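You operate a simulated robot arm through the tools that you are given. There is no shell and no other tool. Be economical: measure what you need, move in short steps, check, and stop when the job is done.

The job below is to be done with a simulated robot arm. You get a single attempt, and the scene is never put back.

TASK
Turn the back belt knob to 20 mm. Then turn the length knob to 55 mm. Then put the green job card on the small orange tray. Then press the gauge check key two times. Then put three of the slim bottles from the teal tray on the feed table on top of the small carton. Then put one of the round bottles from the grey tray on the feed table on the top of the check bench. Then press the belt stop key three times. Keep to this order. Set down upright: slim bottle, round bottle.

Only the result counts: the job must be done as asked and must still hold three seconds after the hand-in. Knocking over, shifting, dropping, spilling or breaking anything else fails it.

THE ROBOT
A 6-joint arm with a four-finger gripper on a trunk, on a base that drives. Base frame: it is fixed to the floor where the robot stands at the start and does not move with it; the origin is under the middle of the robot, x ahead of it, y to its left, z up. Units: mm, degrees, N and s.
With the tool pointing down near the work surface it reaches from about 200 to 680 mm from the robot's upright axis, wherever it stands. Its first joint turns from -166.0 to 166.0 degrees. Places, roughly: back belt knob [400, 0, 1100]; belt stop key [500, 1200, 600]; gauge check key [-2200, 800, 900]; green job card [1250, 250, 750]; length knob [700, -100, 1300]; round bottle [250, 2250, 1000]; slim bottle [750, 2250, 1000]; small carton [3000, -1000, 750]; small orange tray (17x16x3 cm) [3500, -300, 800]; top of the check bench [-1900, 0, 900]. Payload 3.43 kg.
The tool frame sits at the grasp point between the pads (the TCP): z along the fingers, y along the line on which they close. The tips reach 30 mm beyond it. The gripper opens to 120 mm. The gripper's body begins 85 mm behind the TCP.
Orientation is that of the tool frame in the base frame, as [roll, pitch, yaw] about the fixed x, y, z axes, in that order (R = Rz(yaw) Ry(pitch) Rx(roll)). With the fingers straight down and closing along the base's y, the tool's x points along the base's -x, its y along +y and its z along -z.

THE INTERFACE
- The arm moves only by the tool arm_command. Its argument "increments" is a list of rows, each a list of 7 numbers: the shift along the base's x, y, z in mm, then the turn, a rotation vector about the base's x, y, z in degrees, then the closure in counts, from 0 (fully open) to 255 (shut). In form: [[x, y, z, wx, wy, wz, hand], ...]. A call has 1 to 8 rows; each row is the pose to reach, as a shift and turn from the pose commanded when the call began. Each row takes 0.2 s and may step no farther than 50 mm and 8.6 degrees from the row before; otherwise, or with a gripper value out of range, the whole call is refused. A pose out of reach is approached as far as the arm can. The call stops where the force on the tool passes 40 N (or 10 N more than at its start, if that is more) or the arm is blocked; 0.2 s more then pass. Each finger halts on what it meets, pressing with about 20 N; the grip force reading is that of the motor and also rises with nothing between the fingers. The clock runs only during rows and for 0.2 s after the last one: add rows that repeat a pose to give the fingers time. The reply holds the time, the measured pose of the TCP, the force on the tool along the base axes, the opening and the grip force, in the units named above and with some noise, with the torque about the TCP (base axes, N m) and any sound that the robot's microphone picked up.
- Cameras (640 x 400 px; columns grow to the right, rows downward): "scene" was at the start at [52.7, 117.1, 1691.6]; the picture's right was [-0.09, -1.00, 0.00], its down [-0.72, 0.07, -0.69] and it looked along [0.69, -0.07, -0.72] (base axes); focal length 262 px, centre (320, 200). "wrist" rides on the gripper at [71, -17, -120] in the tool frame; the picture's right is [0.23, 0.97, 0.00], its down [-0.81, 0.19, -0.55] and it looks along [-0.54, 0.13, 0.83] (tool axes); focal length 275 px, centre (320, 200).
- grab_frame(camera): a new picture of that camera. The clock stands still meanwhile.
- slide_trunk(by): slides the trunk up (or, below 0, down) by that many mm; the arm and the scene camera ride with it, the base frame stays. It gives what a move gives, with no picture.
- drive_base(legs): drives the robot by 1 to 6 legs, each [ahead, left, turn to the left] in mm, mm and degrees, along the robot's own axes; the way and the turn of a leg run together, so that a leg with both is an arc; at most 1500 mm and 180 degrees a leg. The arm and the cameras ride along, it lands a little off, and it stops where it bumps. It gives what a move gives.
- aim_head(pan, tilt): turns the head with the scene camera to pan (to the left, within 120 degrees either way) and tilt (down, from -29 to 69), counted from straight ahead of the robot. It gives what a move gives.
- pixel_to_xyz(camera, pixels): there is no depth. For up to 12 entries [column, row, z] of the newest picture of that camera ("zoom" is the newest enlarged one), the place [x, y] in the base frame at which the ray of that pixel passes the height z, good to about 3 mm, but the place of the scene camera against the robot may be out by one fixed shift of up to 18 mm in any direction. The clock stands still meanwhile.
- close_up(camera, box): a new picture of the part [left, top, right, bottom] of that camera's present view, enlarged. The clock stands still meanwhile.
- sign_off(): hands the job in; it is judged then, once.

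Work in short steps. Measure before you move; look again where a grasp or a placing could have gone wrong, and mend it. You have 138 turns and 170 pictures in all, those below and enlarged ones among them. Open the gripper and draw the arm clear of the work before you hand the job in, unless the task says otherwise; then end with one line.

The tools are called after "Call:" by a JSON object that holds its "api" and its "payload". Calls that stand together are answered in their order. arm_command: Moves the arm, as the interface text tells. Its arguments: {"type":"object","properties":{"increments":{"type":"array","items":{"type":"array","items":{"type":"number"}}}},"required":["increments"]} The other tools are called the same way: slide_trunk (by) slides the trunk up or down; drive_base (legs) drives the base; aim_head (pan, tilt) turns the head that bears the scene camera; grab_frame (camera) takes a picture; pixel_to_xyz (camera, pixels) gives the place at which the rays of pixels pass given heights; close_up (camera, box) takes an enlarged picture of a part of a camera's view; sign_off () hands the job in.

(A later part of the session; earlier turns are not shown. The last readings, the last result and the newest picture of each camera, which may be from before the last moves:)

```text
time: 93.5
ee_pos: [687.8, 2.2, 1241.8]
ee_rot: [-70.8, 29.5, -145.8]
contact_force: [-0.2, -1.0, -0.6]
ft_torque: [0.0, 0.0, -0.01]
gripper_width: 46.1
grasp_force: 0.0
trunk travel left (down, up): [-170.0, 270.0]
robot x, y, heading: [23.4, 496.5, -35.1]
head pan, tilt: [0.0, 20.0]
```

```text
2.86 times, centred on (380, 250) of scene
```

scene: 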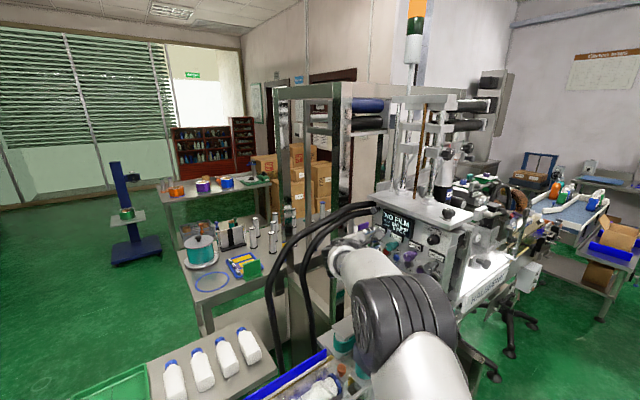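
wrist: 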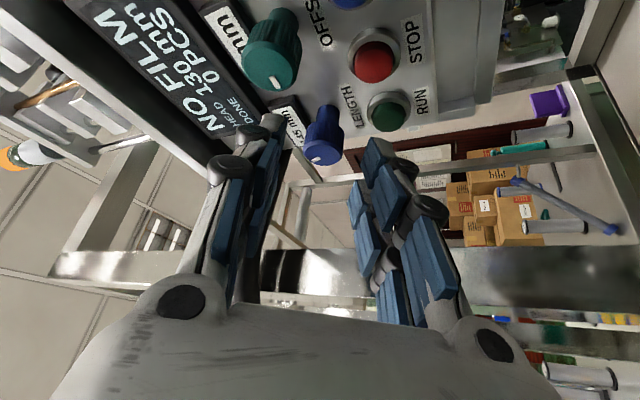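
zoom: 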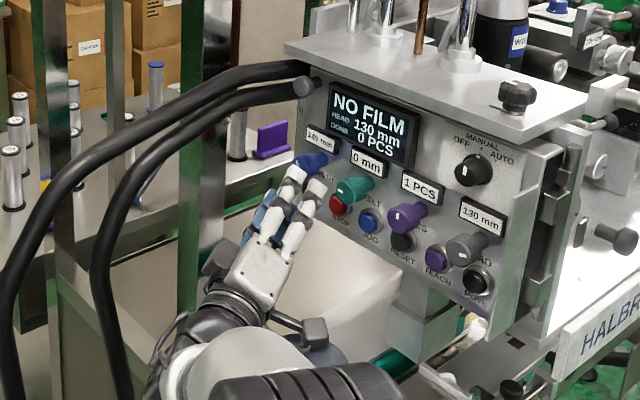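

View is clear, hoses well away, knob on axis. I grip and start turning.

Call:
{"api": "arm_command", "payload": {"increments": [[9, -19, 6, 0, 0, 0, 157], [17.9, -39, 12.2, 0, 0, 0, 157], [17.9, -39, 12.2, 0, 0, 0, 255], [17.9, -39, 12.2, 0, 0, 0, 255], [17.9, -39, 12.2, 0, 0, 0, 255], [16.9, -39, 14, 0, 8.5, 0, 255], [16.1, -39, 15.9, 0, 17, 0, 255], [15.7, -39, 17.9, 0, 25.5, 0, 255]]}}

Call:
{"api": "arm_command", "payload": {"increments": [[-0.2, 0, 2.1, 0, 8.5, 0, 255], [0, 0, 4.2, 0, 17, 0, 255], [0.4, 0, 6.2, 0, 25.5, 0, 255], [1.2, 0, 8.1, 0, 34, 0, 255], [2.2, 0, 9.9, 0, 42.5, 0, 255], [3.5, 0, 11.6, 0, 51, 0, 255], [5, 0, 13, 0, 59.5, 0, 255]]}}

Call:
{"api": "close_up", "payload": {"camera": "scene", "box": [350, 190, 450, 280]}}

```text
time: 95.3
ee_pos: [703.2, -37.3, 1257.6]
ee_rot: [-85.1, 7.5, -150.5]
contact_force: [2.7, 2.2, -10.8]
ft_torque: [0.8, 0.2, -0.37]
gripper_width: 28.1
grasp_force: 45.1
trunk travel left (down, up): [-170.0, 270.0]
robot x, y, heading: [20.7, 501.5, -35.3]
head pan, tilt: [0.0, 20.0]
```

```text
time: 96.9
ee_pos: [710.1, -36.4, 1272.8]
ee_rot: [-120.1, -42.4, -138.5]
contact_force: [10.6, -0.9, -3.4]
ft_torque: [0.5, -0.11, -0.28]
gripper_width: 28.3
grasp_force: 44.9
trunk travel left (down, up): [-170.0, 270.0]
robot x, y, heading: [22.5, 498.0, -34.8]
head pan, tilt: [0.0, 20.0]
```

```text
4.44 times, centred on (400, 235) of scene
```

zoom: 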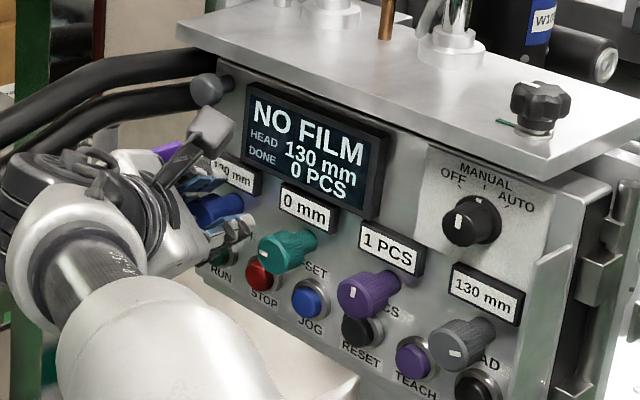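

It reads about 120–130. I release, rewind further this time (to φ≈−57°).

Call:
{"api": "arm_command", "payload": {"increments": [[0, 0, 0, 0, 0, 0, 157], [0, 0, 0, 0, 0, 0, 157], [-13.9, 39, 17.1, 0, 0, 0, 157], [-17.7, 39, 13.4, 0, -8.5, 0, 157], [-21, 39, 9.2, 0, -17, 0, 157], [-23.7, 39, 4.6, 0, -25.5, 0, 157], [-25.6, 39, -0.4, 0, -34, 0, 157], [-26.8, 39, -5.6, 0, -42.5, 0, 157]]}}

Call:
{"api": "arm_command", "payload": {"increments": [[-0.4, 0, -5.3, 0, -8.5, 0, 157], [0, 0, -10.6, 0, -17, 0, 157], [1.2, 0, -15.8, 0, -25.5, 0, 157], [3.1, 0, -20.8, 0, -34, 0, 157], [5.8, 0, -25.4, 0, -42.5, 0, 157], [9.1, 0, -29.6, 0, -51, 0, 157], [12.9, 0, -33.3, 0, -59.5, 0, 157], [16, 0, -35.5, 0, -65.5, 0, 157]]}}

Call:
{"api": "close_up", "payload": {"camera": "scene", "box": [300, 180, 460, 320]}}

```text
time: 98.7
ee_pos: [681.0, 2.0, 1266.7]
ee_rot: [-93.2, -7.3, -150.5]
contact_force: [0.4, 0.1, -0.6]
ft_torque: [0.0, -0.01, 0.0]
gripper_width: 46.1
grasp_force: 0.1
trunk travel left (down, up): [-170.0, 270.0]
robot x, y, heading: [19.6, 498.0, -35.1]
head pan, tilt: [0.0, 20.0]
```

```text
time: 100.5
ee_pos: [697.4, 0.9, 1234.5]
ee_rot: [-51.5, 47.2, -133.6]
contact_force: [14.7, -17.2, 21.4]
ft_torque: [-0.04, 0.61, 0.25]
gripper_width: 45.9
grasp_force: 0.1
trunk travel left (down, up): [-170.0, 270.0]
robot x, y, heading: [20.8, 496.4, -35.2]
head pan, tilt: [0.0, 20.0]
```

```text
2.86 times, centred on (380, 250) of scene
```

zoom: 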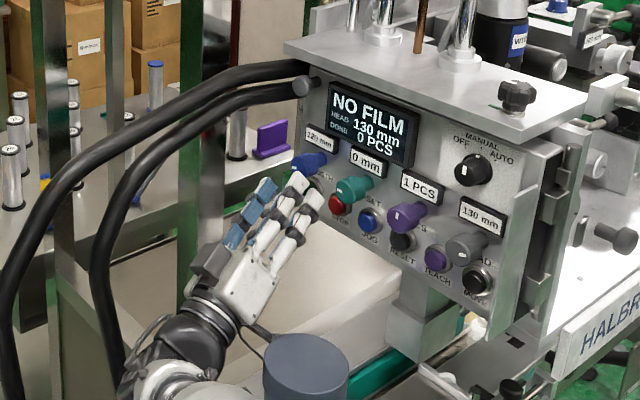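

A contact of ~30 N (arm likely against the motor). I roll back to φ≈−38° and zoom on the reading.

Call:
{"api": "arm_command", "payload": {"increments": [[-3.1, 0, 2.2, 0, 6, 0, 157], [-6.9, 0, 5.9, 0, 14.5, 0, 157], [-8.6, 0, 8, 0, 19, 0, 157]]}}

Call:
{"api": "close_up", "payload": {"camera": "scene", "box": [365, 210, 415, 250]}}

```text
time: 100.8
ee_pos: [700.7, 3.4, 1234.6]
ee_rot: [-52.9, 46.7, -133.8]
contact_force: [9.6, -9.0, 0.4]
ft_torque: [-0.84, -1.06, 0.15]
gripper_width: 46.1
grasp_force: 0.0
trunk travel left (down, up): [-170.0, 270.0]
robot x, y, heading: [19.5, 495.5, -35.4]
head pan, tilt: [0.0, 20.0]
stopped in row 1: the force on the tool passed its limit at 44 N (the readings are from after the stop); the commanded pose is now the measured one
```

```text
10.00 times, centred on (390, 230) of scene
```

zoom: 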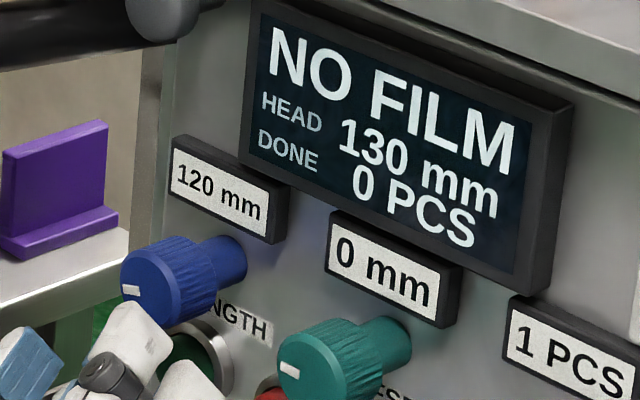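

Call:
{"api": "grab_frame", "payload": {"camera": "wrist"}}

Call:
{"api": "grab_frame", "payload": {"camera": "scene"}}

```text
82 pictures are left
```

wrist: 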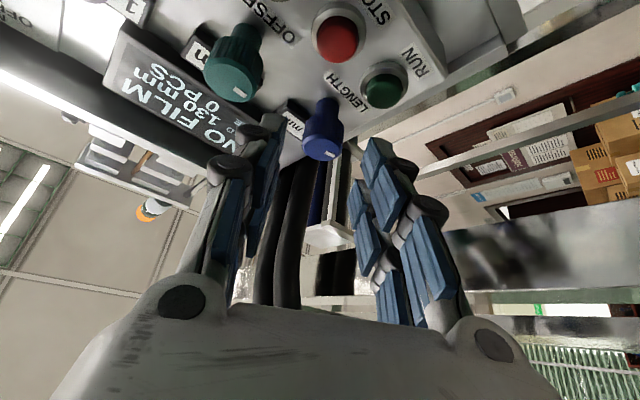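

```text
81 pictures are left
```

scene: 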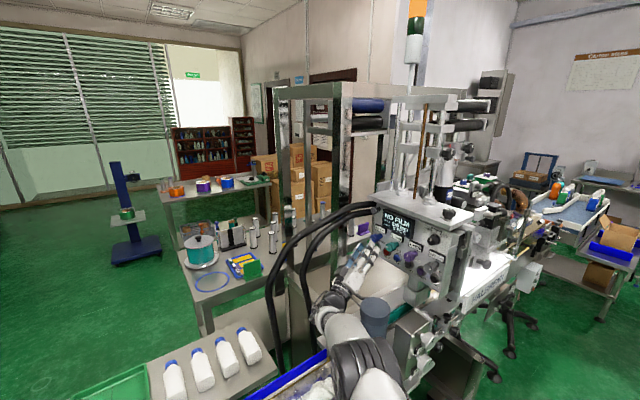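

The motor pushes from below/behind; I lift 25 mm first, then roll back.

Call:
{"api": "arm_command", "payload": {"increments": [[3, -2, 10, 0, 0, 0, 157], [4, -2, 22, 0, 0, 0, 157], [2, -2, 24, 0, 8.5, 0, 157], [0, -1, 24, 0, 17, 0, 157], [-8, 0, 24, 0, 22, 0, 157]]}}

```text
time: 102.0
ee_pos: [690.3, 3.9, 1258.0]
ee_rot: [-71.1, 29.7, -145.4]
contact_force: [0.1, -1.1, 0.8]
ft_torque: [-0.01, -0.01, 0.01]
gripper_width: 46.3
grasp_force: 0.1
trunk travel left (down, up): [-170.0, 270.0]
robot x, y, heading: [23.0, 500.4, -35.3]
head pan, tilt: [0.0, 20.0]
```

Free again at φ≈−34°. I regrip and make the next full stroke to φ≈+50°.

Call:
{"api": "arm_command", "payload": {"increments": [[-4.3, -1.5, -16.3, 0, 0, 0, 157], [5, -21, -10, 0, 0, 0, 157], [14, -40.5, -4.3, 0, 0, 0, 157], [14, -40.5, -4.3, 0, 0, 0, 255], [14, -40.5, -4.3, 0, 0, 0, 255], [14, -40.5, -4.3, 0, 0, 0, 255], [12.9, -40.5, -2.3, 0, 8.5, 0, 255], [12.1, -40.5, -0.4, 0, 17, 0, 255]]}}

Call:
{"api": "arm_command", "payload": {"increments": [[-0.4, 0, 1.9, 0, 8.5, 0, 255], [-0.6, 0, 4, 0, 17, 0, 255], [-0.5, 0, 6, 0, 25.5, 0, 255], [0, 0, 8.1, 0, 34, 0, 255], [0.7, 0, 10, 0, 42.5, 0, 255], [1.7, 0, 11.8, 0, 51, 0, 255], [3, 0, 13.5, 0, 59.5, 0, 255], [4.5, 0, 14.9, 0, 68, 0, 255]]}}

Call:
{"api": "close_up", "payload": {"camera": "scene", "box": [365, 210, 415, 250]}}

```text
time: 103.8
ee_pos: [705.6, -38.3, 1256.1]
ee_rot: [-81.2, 15.3, -149.3]
contact_force: [2.0, -0.3, -8.6]
ft_torque: [0.66, 0.12, -0.35]
gripper_width: 28.0
grasp_force: 44.3
trunk travel left (down, up): [-170.0, 270.0]
robot x, y, heading: [20.3, 499.9, -35.1]
head pan, tilt: [0.0, 20.0]
```

```text
time: 105.6
ee_pos: [709.7, -37.2, 1273.4]
ee_rot: [-120.6, -42.0, -138.4]
contact_force: [6.7, -2.8, -2.7]
ft_torque: [-0.14, -0.11, -0.51]
gripper_width: 28.1
grasp_force: 45.1
trunk travel left (down, up): [-170.0, 270.0]
robot x, y, heading: [19.9, 499.5, -35.1]
head pan, tilt: [0.0, 20.0]
```

```text
10.00 times, centred on (390, 230) of scene
```

zoom: 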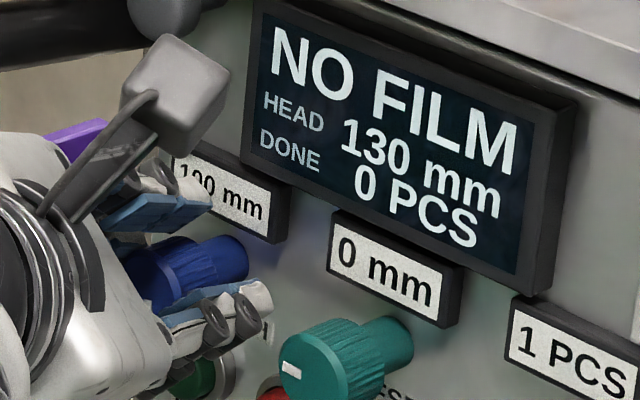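

100 mm. I release and rewind to φ≈−34° again.

Call:
{"api": "arm_command", "payload": {"increments": [[0, 0, 0, 0, 0, 0, 157], [0, 0, 0, 0, 0, 0, 157], [-13.9, 39, 17.1, 0, 0, 0, 157], [-17.7, 39, 13.4, 0, -8.5, 0, 157], [-21, 39, 9.2, 0, -17, 0, 157], [-23.7, 39, 4.6, 0, -25.5, 0, 157], [-25.6, 39, -0.4, 0, -34, 0, 157], [-26.8, 39, -5.6, 0, -42.5, 0, 157]]}}

Call:
{"api": "arm_command", "payload": {"increments": [[-0.4, 0, -5.3, 0, -8.5, 0, 157], [0, 0, -10.6, 0, -17, 0, 157], [1.2, 0, -15.8, 0, -25.5, 0, 157], [3.1, 0, -20.8, 0, -34, 0, 157], [5.8, 0, -25.4, 0, -42.5, 0, 157], [5.8, 0, -25.4, 0, -42.5, 0, 157]]}}

Call:
{"api": "close_up", "payload": {"camera": "scene", "box": [365, 210, 415, 250]}}

```text
time: 107.4
ee_pos: [682.2, 2.0, 1267.1]
ee_rot: [-93.7, -6.9, -150.2]
contact_force: [0.6, 1.1, -0.7]
ft_torque: [0.0, 0.0, -0.05]
gripper_width: 45.9
grasp_force: 0.1
trunk travel left (down, up): [-170.0, 270.0]
robot x, y, heading: [19.3, 494.5, -35.2]
head pan, tilt: [0.0, 20.0]
```

```text
time: 108.8
ee_pos: [688.2, 2.7, 1241.5]
ee_rot: [-70.9, 29.8, -145.5]
contact_force: [0.3, 0.9, -1.0]
ft_torque: [-0.01, 0.0, 0.0]
gripper_width: 46.1
grasp_force: 0.1
trunk travel left (down, up): [-170.0, 270.0]
robot x, y, heading: [23.2, 501.1, -35.2]
head pan, tilt: [0.0, 20.0]
```

```text
10.00 times, centred on (390, 230) of scene
```

zoom: 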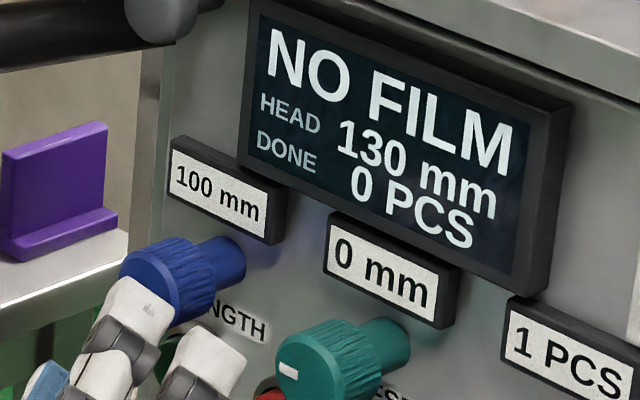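

Still 100 mm, hand at the pre-grasp. I grip and make the next stroke.

Call:
{"api": "arm_command", "payload": {"increments": [[9, -19, 6, 0, 0, 0, 157], [17.9, -39, 12.2, 0, 0, 0, 157], [17.9, -39, 12.2, 0, 0, 0, 255], [17.9, -39, 12.2, 0, 0, 0, 255], [17.9, -39, 12.2, 0, 0, 0, 255], [16.9, -39, 14, 0, 8.5, 0, 255], [16.1, -39, 15.9, 0, 17, 0, 255], [15.7, -39, 17.9, 0, 25.5, 0, 255]]}}

Call:
{"api": "arm_command", "payload": {"increments": [[-0.2, 0, 2.1, 0, 8.5, 0, 255], [0, 0, 4.2, 0, 17, 0, 255], [0.4, 0, 6.2, 0, 25.5, 0, 255], [1.2, 0, 8.1, 0, 34, 0, 255], [2.2, 0, 9.9, 0, 42.5, 0, 255], [3.5, 0, 11.6, 0, 51, 0, 255], [5, 0, 13, 0, 59.5, 0, 255]]}}

Call:
{"api": "close_up", "payload": {"camera": "scene", "box": [365, 210, 415, 250]}}

```text
time: 110.6
ee_pos: [702.8, -37.0, 1258.0]
ee_rot: [-85.5, 7.9, -150.3]
contact_force: [-0.1, 0.1, -7.0]
ft_torque: [0.55, 0.08, -0.15]
gripper_width: 28.1
grasp_force: 45.1
trunk travel left (down, up): [-170.0, 270.0]
robot x, y, heading: [24.9, 497.6, -35.2]
head pan, tilt: [0.0, 20.0]
```

```text
time: 112.2
ee_pos: [709.7, -38.0, 1273.6]
ee_rot: [-120.5, -42.0, -138.4]
contact_force: [8.5, -2.0, 1.6]
ft_torque: [0.09, -0.13, -0.24]
gripper_width: 28.1
grasp_force: 45.1
trunk travel left (down, up): [-170.0, 270.0]
robot x, y, heading: [23.2, 497.1, -35.1]
head pan, tilt: [0.0, 20.0]
```

```text
10.00 times, centred on (390, 230) of scene
```

zoom: 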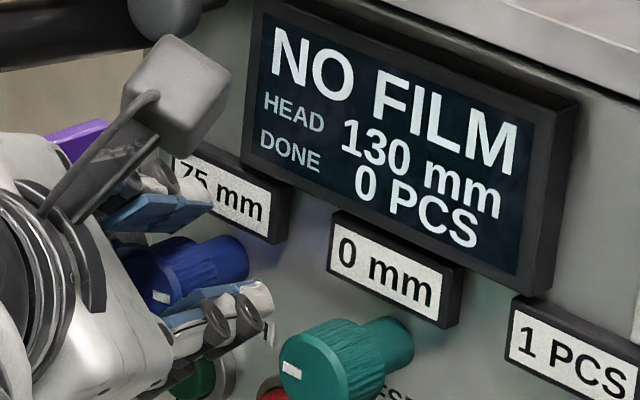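

75 mm. One more stroke of ~75°: release and rewind.

Call:
{"api": "arm_command", "payload": {"increments": [[0, 0, 0, 0, 0, 0, 157], [0, 0, 0, 0, 0, 0, 157], [-13.9, 39, 17.1, 0, 0, 0, 157], [-17.7, 39, 13.4, 0, -8.5, 0, 157], [-21, 39, 9.2, 0, -17, 0, 157], [-23.7, 39, 4.6, 0, -25.5, 0, 157], [-25.6, 39, -0.4, 0, -34, 0, 157], [-26.8, 39, -5.6, 0, -42.5, 0, 157]]}}

Call:
{"api": "arm_command", "payload": {"increments": [[-0.4, 0, -5.3, 0, -8.5, 0, 157], [0, 0, -10.6, 0, -17, 0, 157], [1.2, 0, -15.8, 0, -25.5, 0, 157], [3.1, 0, -20.8, 0, -34, 0, 157], [5.8, 0, -25.4, 0, -42.5, 0, 157], [5.8, 0, -25.4, 0, -42.5, 0, 157]]}}

Call:
{"api": "arm_command", "payload": {"increments": [[9, -19, 6, 0, 0, 0, 157], [17.9, -39, 12.2, 0, 0, 0, 157], [17.9, -39, 12.2, 0, 0, 0, 255], [17.9, -39, 12.2, 0, 0, 0, 255], [17.9, -39, 12.2, 0, 0, 0, 255], [16.9, -39, 14, 0, 8.5, 0, 255], [16.1, -39, 15.9, 0, 17, 0, 255], [15.7, -39, 17.9, 0, 25.5, 0, 255]]}}

Call:
{"api": "arm_command", "payload": {"increments": [[-0.2, 0, 2.1, 0, 8.5, 0, 255], [0, 0, 4.2, 0, 17, 0, 255], [0.4, 0, 6.2, 0, 25.5, 0, 255], [1.2, 0, 8.1, 0, 34, 0, 255]]}}

Call:
{"api": "close_up", "payload": {"camera": "scene", "box": [365, 210, 415, 250]}}

```text
time: 114.0
ee_pos: [682.0, 1.4, 1267.3]
ee_rot: [-93.7, -6.8, -150.2]
contact_force: [0.7, -0.5, 0.1]
ft_torque: [-0.02, -0.01, 0.03]
gripper_width: 46.0
grasp_force: 0.0
trunk travel left (down, up): [-170.0, 270.0]
robot x, y, heading: [19.3, 497.2, -35.1]
head pan, tilt: [0.0, 20.0]
```

```text
time: 115.4
ee_pos: [687.0, 1.9, 1242.5]
ee_rot: [-71.0, 29.8, -145.5]
contact_force: [-0.5, 1.1, -0.4]
ft_torque: [0.03, -0.01, -0.06]
gripper_width: 46.0
grasp_force: 0.2
trunk travel left (down, up): [-170.0, 270.0]
robot x, y, heading: [22.8, 497.4, -35.3]
head pan, tilt: [0.0, 20.0]
```

```text
time: 117.2
ee_pos: [703.9, -37.9, 1257.6]
ee_rot: [-85.5, 7.9, -150.1]
contact_force: [4.1, -2.0, -5.0]
ft_torque: [0.59, 0.05, -0.01]
gripper_width: 28.5
grasp_force: 44.8
trunk travel left (down, up): [-170.0, 270.0]
robot x, y, heading: [19.1, 497.4, -34.9]
head pan, tilt: [0.0, 20.0]
```

```text
time: 118.2
ee_pos: [705.0, -38.0, 1267.6]
ee_rot: [-102.8, -21.3, -148.2]
contact_force: [6.1, -2.9, -1.4]
ft_torque: [0.38, -0.09, -0.34]
gripper_width: 28.3
grasp_force: 45.3
trunk travel left (down, up): [-170.0, 270.0]
robot x, y, heading: [19.5, 497.6, -35.2]
head pan, tilt: [0.0, 20.0]
```

```text
10.00 times, centred on (390, 230) of scene
```

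zoom: 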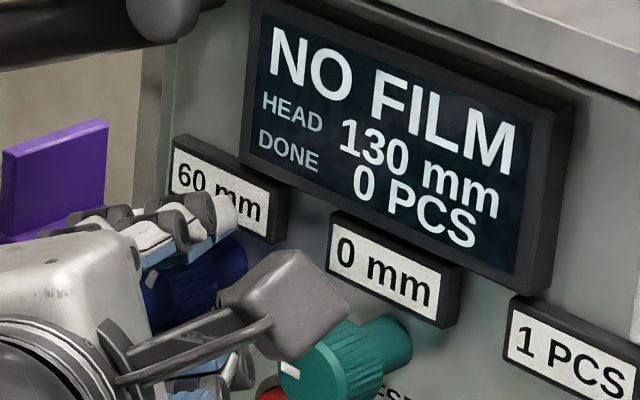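

60 mm. Small step of +8.5° and read.

Call:
{"api": "arm_command", "payload": {"increments": [[1, 0, 1.8, 0, 8.5, 0, 255]]}}

Call:
{"api": "close_up", "payload": {"camera": "scene", "box": [365, 210, 415, 250]}}

```text
time: 118.6
ee_pos: [707.2, -37.7, 1269.7]
ee_rot: [-107.9, -28.3, -145.9]
contact_force: [8.1, -4.8, 2.0]
ft_torque: [0.2, -0.15, -0.4]
gripper_width: 28.1
grasp_force: 45.0
trunk travel left (down, up): [-170.0, 270.0]
robot x, y, heading: [20.3, 497.9, -35.3]
head pan, tilt: [0.0, 20.0]
```

```text
10.00 times, centred on (390, 230) of scene
```

zoom: 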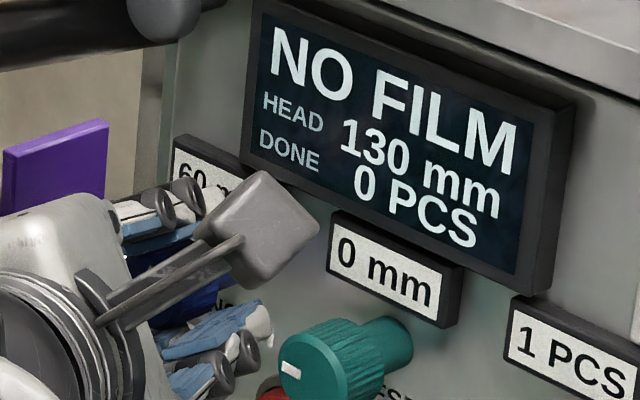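

Call:
{"api": "arm_command", "payload": {"increments": [[1.3, 0, 1.7, 0, 7, 0, 255], [2.3, 0, 2.8, 0, 12, 0, 255]]}}

Call:
{"api": "close_up", "payload": {"camera": "scene", "box": [365, 210, 415, 250]}}

```text
time: 119.2
ee_pos: [709.2, -36.5, 1272.2]
ee_rot: [-116.2, -38.2, -141.2]
contact_force: [10.5, -6.1, 5.9]
ft_torque: [0.0, -0.21, -0.31]
gripper_width: 28.2
grasp_force: 45.4
trunk travel left (down, up): [-170.0, 270.0]
robot x, y, heading: [21.4, 496.8, -35.4]
head pan, tilt: [0.0, 20.0]
```

```text
10.00 times, centred on (390, 230) of scene
```

zoom: 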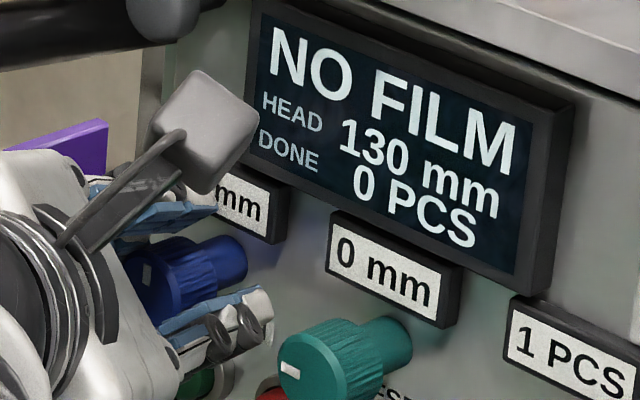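

Display hidden; I release and back out to read.

Call:
{"api": "arm_command", "payload": {"increments": [[0, 0, 0, 0, 0, 0, 157], [0, 0, 0, 0, 0, 0, 157], [-15, 39, 15, 0, 0, 0, 157], [-30, 70, 15, 0, 0, 0, 157], [-30, 70, 10, 0, -8.5, 0, 157], [-30, 70, 0, 0, -17, 0, 157]]}}

Call:
{"api": "close_up", "payload": {"camera": "scene", "box": [365, 210, 415, 250]}}

```text
time: 120.6
ee_pos: [677.9, 34.1, 1271.4]
ee_rot: [-104.7, -24.3, -147.1]
contact_force: [-0.1, 0.1, -0.5]
ft_torque: [0.0, 0.01, -0.01]
gripper_width: 45.9
grasp_force: 0.0
trunk travel left (down, up): [-170.0, 270.0]
robot x, y, heading: [17.7, 500.3, -35.0]
head pan, tilt: [0.0, 20.0]
```

```text
10.00 times, centred on (390, 230) of scene
```

zoom: 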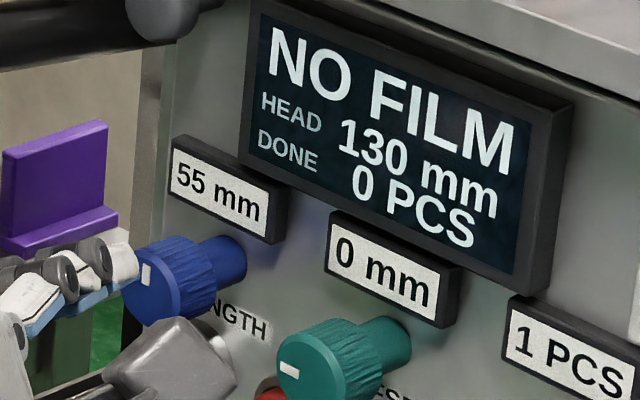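

LENGTH shows 55 mm. Now I retract the arm along the way it came.

Call:
{"api": "arm_command", "payload": {"increments": [[-20, 40, 0, 0, -4, 0, 157], [-40, 80, 0, 0, -8, 0, 157], [-60, 120, 0, 0, -12, 3, 157], [-80, 160, 0, 0, -16, 6, 157], [-100, 200, 0, 0, -20, 10, 157], [-120, 240, 0, 0, -24, 15, 157], [-140, 280, 0, 0, -28, 20, 157], [-160, 310, 0, 0, -28, 25, 157]]}}

Call:
{"api": "grab_frame", "payload": {"camera": "scene"}}

```text
time: 122.4
ee_pos: [515.3, 344.3, 1272.8]
ee_rot: [-85.2, -3.8, -126.6]
contact_force: [-0.8, -0.3, -0.1]
ft_torque: [0.0, -0.01, 0.03]
gripper_width: 46.2
grasp_force: 0.0
trunk travel left (down, up): [-170.0, 270.0]
robot x, y, heading: [23.4, 497.1, -35.2]
head pan, tilt: [0.0, 20.0]
```

```text
73 pictures are left
```

scene: 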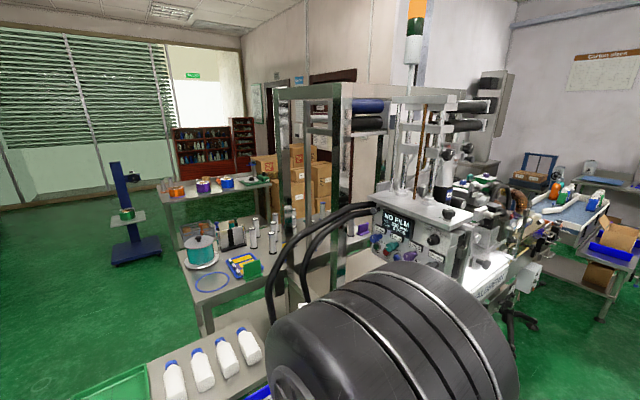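

Next the card behind the line at [1250,250]: I must drive around the feed-table end. I back off, face +y and fold the tool down.

Call:
{"api": "drive_base", "payload": {"legs": [[-300, 0, 0], [0, 0, 125]]}}

Call:
{"api": "arm_command", "payload": {"increments": [[0, -30, 0, -8.5, 0, 0, 0], [0, -60, 0, -17, 0, 0, 0], [0, -90, 20, -25.5, 0, 0, 0], [0, -100, 40, -34, 0, 0, 0], [0, -100, 60, -42.5, 0, 0, 0], [0, -100, 80, -51, 0, 0, 0], [0, -100, 100, -59.5, 0, 0, 0], [0, -100, 100, -68, 0, 0, 0]]}}

Call:
{"api": "arm_command", "payload": {"increments": [[0, 0, 0, -8, 0, 0, 0], [0, 0, 0, -16, 0, 0, 0], [0, 0, 0, -22, 0, 0, 0]]}}

Call:
{"api": "grab_frame", "payload": {"camera": "scene"}}

```text
time: 129.6
ee_pos: [-382.8, 1160.2, 1271.0]
ee_rot: [-85.3, -3.8, -1.0]
contact_force: [-0.1, 0.8, 1.0]
ft_torque: [0.0, 0.01, -0.01]
gripper_width: 46.2
grasp_force: 0.0
trunk travel left (down, up): [-170.0, 270.0]
robot x, y, heading: [-221.9, 671.1, 90.5]
head pan, tilt: [0.0, 20.0]
```

```text
time: 131.4
ee_pos: [-384.2, 1061.1, 1370.8]
ee_rot: [-153.4, -2.3, 3.3]
contact_force: [0.4, -0.3, 0.0]
ft_torque: [-0.01, -0.01, 0.02]
gripper_width: 119.7
grasp_force: 0.1
out of reach, approached as far as the arm can: row 1, 2, 3
trunk travel left (down, up): [-170.0, 270.0]
robot x, y, heading: [-222.1, 668.8, 90.6]
head pan, tilt: [0.0, 20.0]
```

```text
time: 132.2
ee_pos: [-384.2, 1059.5, 1371.6]
ee_rot: [-175.6, -0.9, 4.0]
contact_force: [0.0, 0.9, -0.2]
ft_torque: [-0.02, 0.0, -0.04]
gripper_width: 120.3
grasp_force: 0.0
trunk travel left (down, up): [-170.0, 270.0]
robot x, y, heading: [-220.9, 672.9, 90.5]
head pan, tilt: [0.0, 20.0]
```

```text
72 pictures are left
```

scene: 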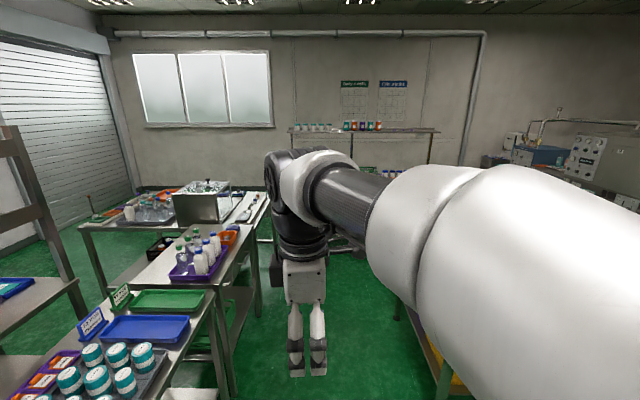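

Aisle is clear between x≈−700 and ≈150. I drive to y≈3100 and turn to face +x.

Call:
{"api": "drive_base", "payload": {"legs": [[1500, 20, 0], [950, 20, 0], [0, 0, -90]]}}

Call:
{"api": "aim_head", "payload": {"pan": -15, "tilt": 25}}

Call:
{"api": "grab_frame", "payload": {"camera": "scene"}}

Call:
{"api": "aim_head", "payload": {"pan": 35, "tilt": 25}}

Call:
{"api": "grab_frame", "payload": {"camera": "scene"}}

```text
refused: leg 1 is longer than a leg can be; nothing moved
```

```text
time: 133.0
ee_pos: [-384.2, 1061.8, 1370.8]
ee_rot: [-175.2, -1.0, 3.9]
contact_force: [0.3, -0.3, -0.5]
ft_torque: [0.02, -0.02, -0.01]
gripper_width: 120.3
grasp_force: 0.0
trunk travel left (down, up): [-170.0, 270.0]
robot x, y, heading: [-220.8, 670.0, 90.7]
head pan, tilt: [-15.0, 25.0]
```

```text
71 pictures are left
```

scene: 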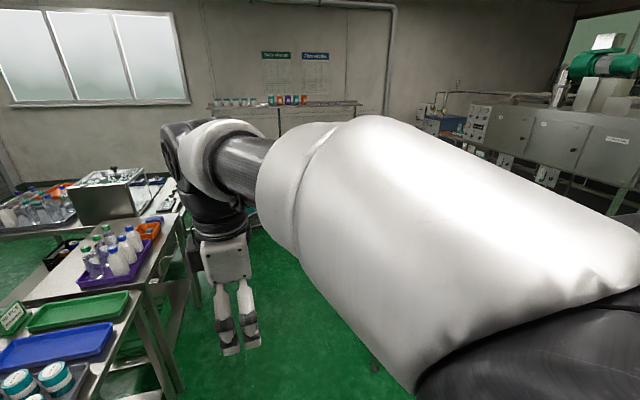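

```text
time: 134.2
ee_pos: [-383.3, 1060.1, 1371.7]
ee_rot: [-175.3, -1.0, 3.8]
contact_force: [0.9, 0.1, -0.3]
ft_torque: [0.02, -0.02, -0.01]
gripper_width: 119.9
grasp_force: 0.1
trunk travel left (down, up): [-170.0, 270.0]
robot x, y, heading: [-222.6, 667.0, 90.5]
head pan, tilt: [35.0, 25.0]
```

```text
70 pictures are left
```

scene: 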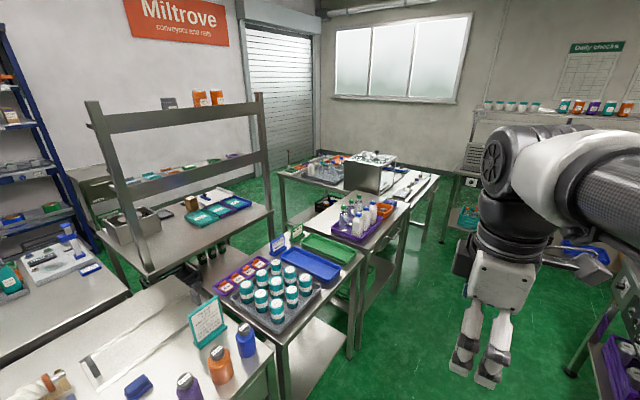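

Call:
{"api": "drive_base", "payload": {"legs": [[1250, 0, 0], [1200, 0, 0], [0, 0, -90]]}}

Call:
{"api": "aim_head", "payload": {"pan": 20, "tilt": 25}}

Call:
{"api": "grab_frame", "payload": {"camera": "scene"}}

```text
time: 149.9
ee_pos: [160.4, 3269.8, 1372.1]
ee_rot: [-175.4, -1.0, -86.0]
contact_force: [0.3, 0.5, -0.3]
ft_torque: [0.01, 0.04, 0.01]
gripper_width: 120.0
grasp_force: 0.0
trunk travel left (down, up): [-170.0, 270.0]
robot x, y, heading: [-229.8, 3106.8, 0.7]
head pan, tilt: [35.0, 25.0]
```

```text
time: 150.7
ee_pos: [160.5, 3270.8, 1372.6]
ee_rot: [-175.4, -1.0, -86.0]
contact_force: [0.6, -1.0, -0.1]
ft_torque: [0.0, 0.0, -0.01]
gripper_width: 120.1
grasp_force: 0.1
trunk travel left (down, up): [-170.0, 270.0]
robot x, y, heading: [-230.8, 3106.0, 0.6]
head pan, tilt: [20.0, 25.0]
```

```text
69 pictures are left
```

scene: 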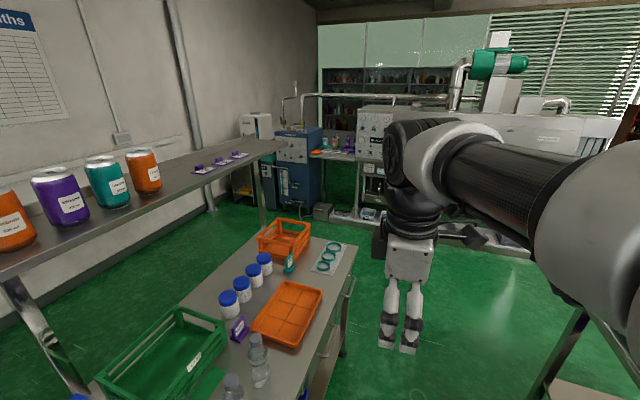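

Gap between shelf-bench (y≥3415) and feed table (y≤~2620); I centre at y≈3010, drive through to x≈1600, and turn to face −y.

Call:
{"api": "drive_base", "payload": {"legs": [[0, -90, 0], [950, 0, -0.6], [900, 0, 0], [0, 0, -90]]}}

Call:
{"api": "aim_head", "payload": {"pan": 25, "tilt": 25}}

Call:
{"api": "grab_frame", "payload": {"camera": "scene"}}

```text
time: 164.5
ee_pos: [1769.3, 2634.3, 1371.0]
ee_rot: [-175.4, -1.0, -176.9]
contact_force: [-0.8, -0.7, -0.4]
ft_torque: [0.0, -0.02, 0.0]
gripper_width: 119.9
grasp_force: 0.1
trunk travel left (down, up): [-170.0, 270.0]
robot x, y, heading: [1610.5, 3028.4, -89.9]
head pan, tilt: [20.0, 25.0]
```

```text
time: 165.2
ee_pos: [1769.5, 2635.3, 1372.7]
ee_rot: [-175.2, -1.0, -176.8]
contact_force: [0.3, 0.4, -0.4]
ft_torque: [-0.01, -0.02, 0.01]
gripper_width: 119.9
grasp_force: 0.0
trunk travel left (down, up): [-170.0, 270.0]
robot x, y, heading: [1611.3, 3029.3, -90.1]
head pan, tilt: [25.0, 25.0]
```

```text
68 pictures are left
```

scene: 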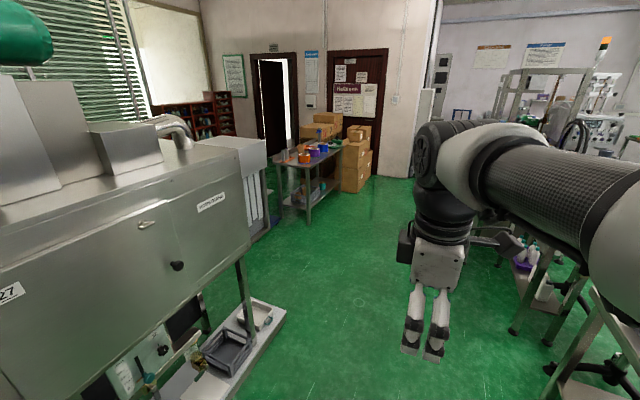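

Wide clear floor. I drive toward −y to about y=900 and look for the card table on the right.

Call:
{"api": "drive_base", "payload": {"legs": [[1100, 0, 0], [1000, 80, 0]]}}

Call:
{"api": "aim_head", "payload": {"pan": -20, "tilt": 45}}

Call:
{"api": "grab_frame", "payload": {"camera": "scene"}}

```text
time: 175.6
ee_pos: [1835.2, 528.3, 1371.6]
ee_rot: [-175.5, -1.0, -177.0]
contact_force: [-0.3, -1.1, -0.1]
ft_torque: [0.01, -0.01, -0.05]
gripper_width: 120.0
grasp_force: 0.0
trunk travel left (down, up): [-170.0, 270.0]
robot x, y, heading: [1676.7, 924.4, -90.4]
head pan, tilt: [25.0, 25.0]
```

```text
time: 176.8
ee_pos: [1834.2, 527.3, 1372.2]
ee_rot: [-175.4, -0.9, -176.9]
contact_force: [0.6, 0.2, 0.4]
ft_torque: [0.02, 0.0, 0.0]
gripper_width: 120.1
grasp_force: 0.0
trunk travel left (down, up): [-170.0, 270.0]
robot x, y, heading: [1677.6, 923.7, -90.2]
head pan, tilt: [-20.0, 45.0]
```

```text
67 pictures are left
```

scene: 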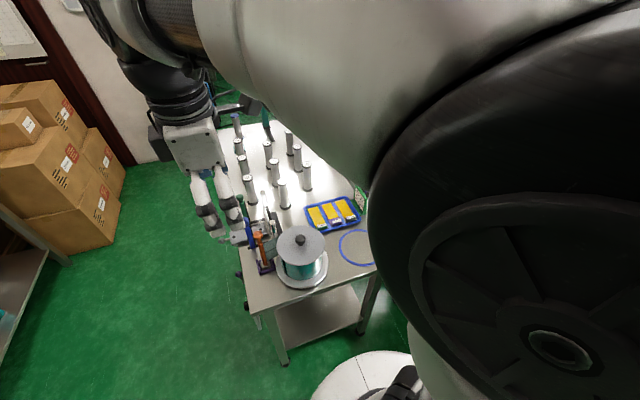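

The table with rolls, blue tray and a green item at (362,197) is visible. I get table coordinates at z=750.

Call:
{"api": "pixel_to_xyz", "payload": {"camera": "scene", "pixels": [[262, 312, 750], [375, 268, 750], [240, 260, 750], [362, 197, 750], [332, 213, 770], [300, 270, 750], [285, 362, 0]]}}

Call:
{"api": "close_up", "payload": {"camera": "scene", "box": [290, 170, 390, 260]}}

```text
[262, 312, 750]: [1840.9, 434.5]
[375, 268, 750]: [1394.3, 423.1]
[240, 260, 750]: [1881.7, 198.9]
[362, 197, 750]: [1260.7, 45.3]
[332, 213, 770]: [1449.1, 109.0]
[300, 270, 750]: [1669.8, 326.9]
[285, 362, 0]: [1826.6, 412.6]
```

```text
4.44 times, centred on (340, 215) of scene
```

zoom: 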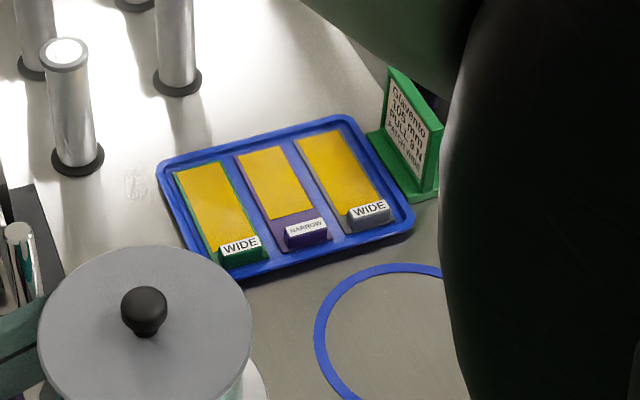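

The green card is a stand near [1270,130] at the table's far-right. I move the base to ≈[1450,770] and view from the wrist above it.

Call:
{"api": "drive_base", "payload": {"legs": [[0, -230, 0], [150, 0, 0]]}}

Call:
{"api": "arm_command", "payload": {"increments": [[-40, 0, -30, 0, 0, 0, 0], [-80, 0, -60, 0, 0, 0, 0], [-120, 0, -90, 0, 0, 0, 0], [-160, 0, -120, 0, 0, 0, 0], [-200, 0, -150, 0, 0, 0, 0], [-240, 0, -180, 0, 0, 0, 0], [-280, -20, -200, 0, 0, 0, 0]]}}

Call:
{"api": "grab_frame", "payload": {"camera": "wrist"}}

Call:
{"api": "grab_frame", "payload": {"camera": "scene"}}

```text
time: 179.5
ee_pos: [1604.0, 378.7, 1371.4]
ee_rot: [-175.4, -0.9, -176.9]
contact_force: [0.5, -0.6, -0.6]
ft_torque: [0.03, 0.01, 0.01]
gripper_width: 119.9
grasp_force: 0.1
trunk travel left (down, up): [-170.0, 270.0]
robot x, y, heading: [1448.2, 777.7, -90.1]
head pan, tilt: [-20.0, 45.0]
```

```text
time: 181.1
ee_pos: [1322.1, 360.0, 1171.3]
ee_rot: [-175.4, -1.0, -176.9]
contact_force: [-0.5, -0.5, -0.5]
ft_torque: [0.02, -0.02, -0.01]
gripper_width: 120.0
grasp_force: 0.0
trunk travel left (down, up): [-170.0, 270.0]
robot x, y, heading: [1441.0, 774.8, -90.2]
head pan, tilt: [-20.0, 45.0]
```

```text
65 pictures are left
```

wrist: 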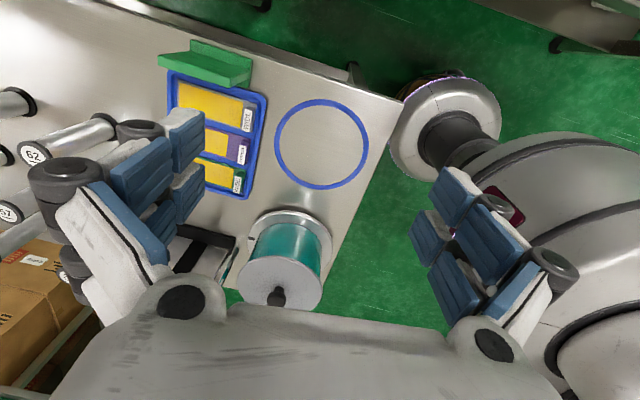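

```text
64 pictures are left
```

scene: 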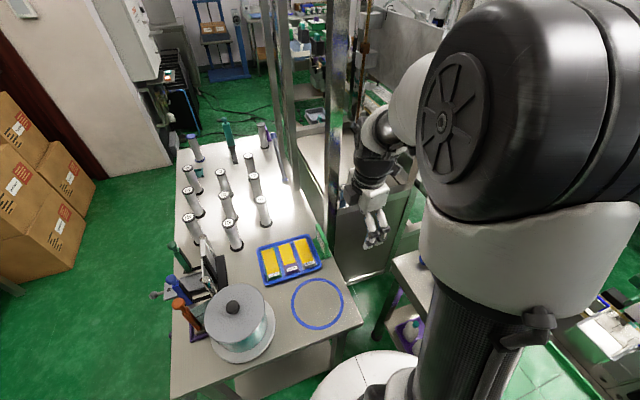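

Good views. The card stand is at wrist (205,68), elongated along y. I get coordinates of its corners at base and top.

Call:
{"api": "pixel_to_xyz", "payload": {"camera": "wrist", "pixels": [[160, 68, 755], [248, 90, 755], [250, 72, 765], [192, 42, 850], [252, 60, 850], [192, 42, 755], [252, 60, 755]]}}

Call:
{"api": "pixel_to_xyz", "payload": {"camera": "scene", "pixels": [[330, 258, 755], [322, 226, 850], [318, 238, 755], [340, 340, 750]]}}

Call:
{"api": "close_up", "payload": {"camera": "scene", "box": [290, 210, 350, 280]}}

Call:
{"api": "close_up", "payload": {"camera": "wrist", "box": [130, 20, 280, 120]}}

```text
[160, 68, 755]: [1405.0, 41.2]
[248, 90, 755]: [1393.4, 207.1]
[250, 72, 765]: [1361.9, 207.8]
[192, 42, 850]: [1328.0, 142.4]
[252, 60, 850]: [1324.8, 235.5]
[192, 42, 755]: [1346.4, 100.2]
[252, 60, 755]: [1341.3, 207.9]
```

```text
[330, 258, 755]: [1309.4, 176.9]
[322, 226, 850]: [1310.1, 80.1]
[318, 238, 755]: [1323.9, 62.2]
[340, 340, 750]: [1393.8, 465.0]
```

```text
5.71 times, centred on (320, 245) of scene
```

zoom: 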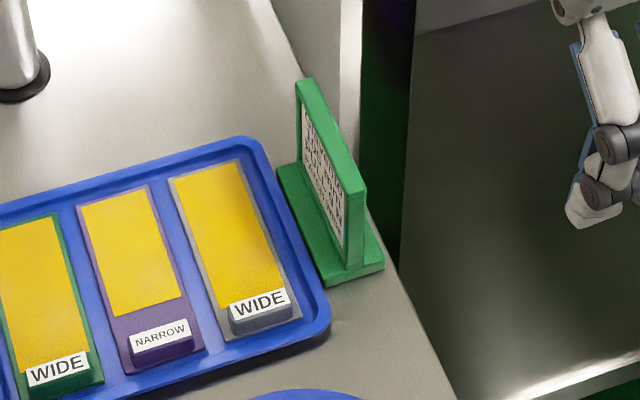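

```text
4.00 times, centred on (205, 70) of wrist
```

zoom: 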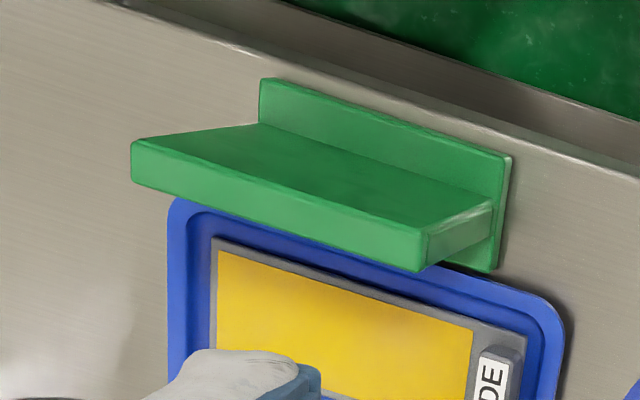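

Call:
{"api": "pixel_to_xyz", "payload": {"camera": "wrist", "pixels": [[231, 81, 800], [231, 81, 830], [231, 81, 860], [158, 58, 800], [158, 58, 830], [158, 58, 860]]}}

Call:
{"api": "pixel_to_xyz", "payload": {"camera": "scene", "pixels": [[326.1, 242.4, 800], [326.1, 242.4, 830], [326.1, 242.4, 860], [317.4, 224.9, 800], [317.4, 224.9, 830], [317.4, 224.9, 860]]}}

```text
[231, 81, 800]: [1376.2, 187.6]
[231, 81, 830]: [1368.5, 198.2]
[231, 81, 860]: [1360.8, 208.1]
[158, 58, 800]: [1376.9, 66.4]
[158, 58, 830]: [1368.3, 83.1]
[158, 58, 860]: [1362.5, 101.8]
```

```text
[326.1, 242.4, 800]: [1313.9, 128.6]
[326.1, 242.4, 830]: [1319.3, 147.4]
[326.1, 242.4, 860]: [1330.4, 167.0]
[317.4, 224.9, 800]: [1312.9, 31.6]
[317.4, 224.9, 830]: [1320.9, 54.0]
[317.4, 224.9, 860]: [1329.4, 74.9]
```

I level the tool and yaw −90° (to close along x across the card's thin plate) while moving above it.

Call:
{"api": "arm_command", "payload": {"increments": [[5, -25, 0, 4.6, 0, 0, 0], [5, -25, 0, 4.6, 0, 0, 0]]}}

Call:
{"api": "arm_command", "payload": {"increments": [[3, -20, 0, 0, 0, -8.5, 0], [6, -40, 0, 0, 0, -17, 0], [9, -60, 0, 0, 0, -25.5, 0], [12, -80, 0, 0, 0, -34, 0], [15, -100, 0, 0, 0, -42.5, 0], [18, -120, 0, 0, 0, -51, 0], [20, -140, 0, 0, 0, -59.5, 0], [22, -160, -10, 0, 0, -68, 0]]}}

Call:
{"api": "arm_command", "payload": {"increments": [[0, 0, -10, 0, 0, -8.5, 0], [0, 0, -20, 0, 0, -17, 0], [0, 0, -30, 0, 0, -25, 0], [0, 0, -40, 0, 0, -25, 0]]}}

Call:
{"api": "grab_frame", "payload": {"camera": "wrist"}}

```text
time: 181.7
ee_pos: [1329.0, 337.5, 1172.3]
ee_rot: [-179.9, -0.6, -176.9]
contact_force: [-0.1, 0.8, 0.6]
ft_torque: [-0.06, 0.0, 0.02]
gripper_width: 120.1
grasp_force: 0.1
trunk travel left (down, up): [-170.0, 270.0]
robot x, y, heading: [1445.9, 774.7, -90.1]
head pan, tilt: [-20.0, 45.0]
```

```text
time: 183.5
ee_pos: [1351.5, 175.0, 1160.4]
ee_rot: [-180.0, -0.8, 115.0]
contact_force: [0.4, 0.1, 0.7]
ft_torque: [0.02, 0.01, -0.01]
gripper_width: 120.0
grasp_force: 0.1
trunk travel left (down, up): [-170.0, 270.0]
robot x, y, heading: [1447.9, 776.9, -90.3]
head pan, tilt: [-20.0, 45.0]
```

```text
time: 184.5
ee_pos: [1351.5, 175.8, 1120.6]
ee_rot: [-179.9, -0.8, 90.1]
contact_force: [0.6, 1.3, 0.4]
ft_torque: [0.02, 0.0, 0.0]
gripper_width: 119.9
grasp_force: 0.1
trunk travel left (down, up): [-170.0, 270.0]
robot x, y, heading: [1443.3, 772.6, -90.0]
head pan, tilt: [-20.0, 45.0]
```

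```text
61 pictures are left
```

wrist: 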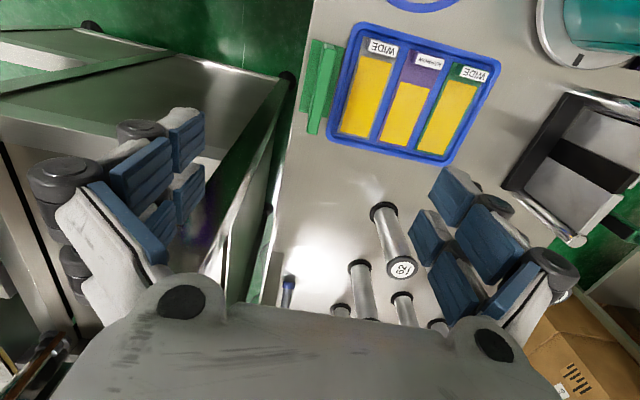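

Call:
{"api": "close_up", "payload": {"camera": "wrist", "box": [280, 20, 400, 150]}}

```text
3.08 times, centred on (340, 85) of wrist
```

zoom: 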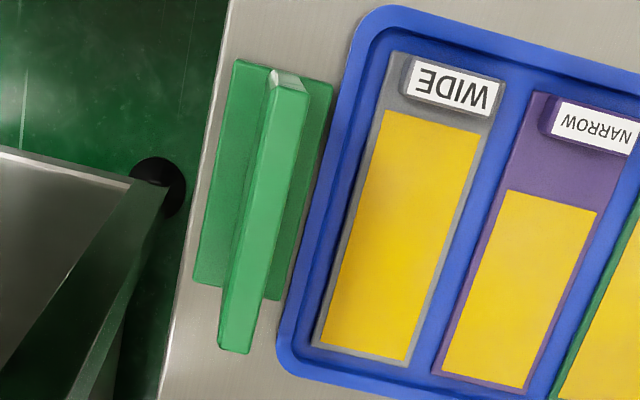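

Card plate: x=1357, y 103–216, top z≈838, base z≈755. I descend with 60 mm opening to z≈818 and grip.

Call:
{"api": "arm_command", "payload": {"increments": [[2, -5, -40, 0, 0, 0, 127], [4, -10, -80, 0, 0, 0, 127], [5.5, -16, -120, 0, 0, 0, 127], [5.5, -16, -160, 0, 0, 0, 127], [5.5, -16, -200, 0, 0, 0, 127], [5.5, -16, -240, 0, 0, 0, 127]]}}

Call:
{"api": "grab_frame", "payload": {"camera": "wrist"}}

```text
time: 185.9
ee_pos: [1356.2, 159.3, 881.3]
ee_rot: [-179.9, -0.7, 90.0]
contact_force: [-0.3, 0.8, 0.0]
ft_torque: [0.0, 0.0, 0.0]
gripper_width: 60.2
grasp_force: 0.0
trunk travel left (down, up): [-170.0, 270.0]
robot x, y, heading: [1447.8, 775.0, -90.2]
head pan, tilt: [-20.0, 45.0]
```

```text
59 pictures are left
```

wrist: 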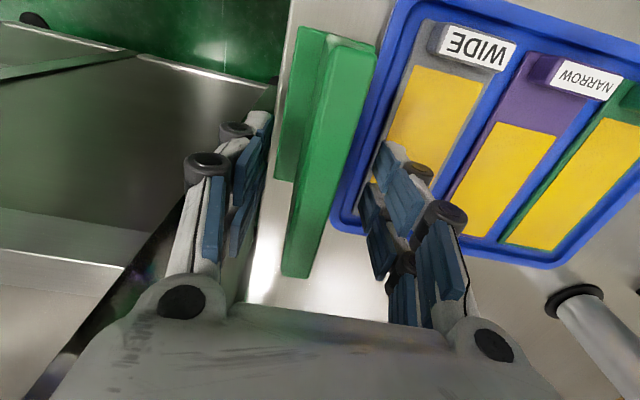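

The plate lies centred between the fingers. Down 60 mm more and close.

Call:
{"api": "arm_command", "payload": {"increments": [[0, 0, -30, 0, 0, 0, 127], [0, 0, -60, 0, 0, 0, 127], [0, 0, -60, 0, 0, 0, 255], [0, 0, -60, 0, 0, 0, 255], [0, 0, -60, 0, 0, 0, 255], [0, 0, -60, 0, 0, 0, 255], [0, 0, -40, 0, 0, 0, 255], [0, 0, 0, 0, 0, 0, 255]]}}

Call:
{"api": "arm_command", "payload": {"increments": [[0, 0, 50, 0, 0, 0, 255], [0, 0, 100, 0, 0, 0, 255], [0, 0, 150, 0, 0, 0, 255], [0, 0, 200, 0, 0, 0, 255]]}}

Call:
{"api": "grab_frame", "payload": {"camera": "wrist"}}

```text
time: 186.3
ee_pos: [1357.3, 158.5, 855.4]
ee_rot: [-180.0, -0.6, 90.2]
contact_force: [0.9, 4.9, 13.2]
ft_torque: [0.06, -0.52, 0.18]
gripper_width: 63.0
grasp_force: 2.5
trunk travel left (down, up): [-170.0, 270.0]
robot x, y, heading: [1447.6, 778.5, -90.2]
head pan, tilt: [-20.0, 45.0]
stopped in row 2: the force on the tool passed its limit at 45 N (the readings are from after the stop); the commanded pose is now the measured one
```

```text
time: 187.3
ee_pos: [1357.3, 160.1, 1054.2]
ee_rot: [180.0, -0.8, 90.1]
contact_force: [-0.2, 0.1, 0.1]
ft_torque: [-0.05, 0.02, 0.02]
gripper_width: 0.3
grasp_force: 13.6
trunk travel left (down, up): [-170.0, 270.0]
robot x, y, heading: [1443.4, 773.2, -90.2]
head pan, tilt: [-20.0, 45.0]
```

```text
58 pictures are left
```

wrist: 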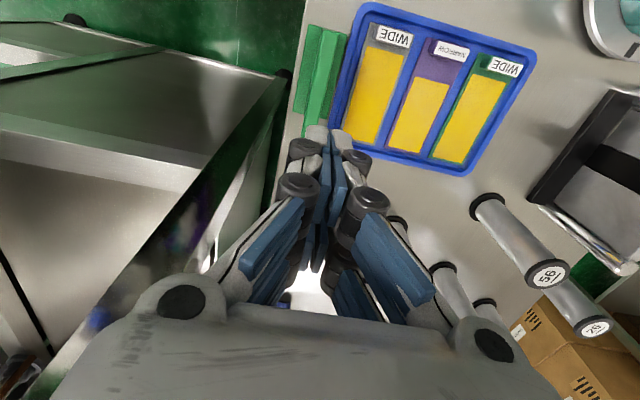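

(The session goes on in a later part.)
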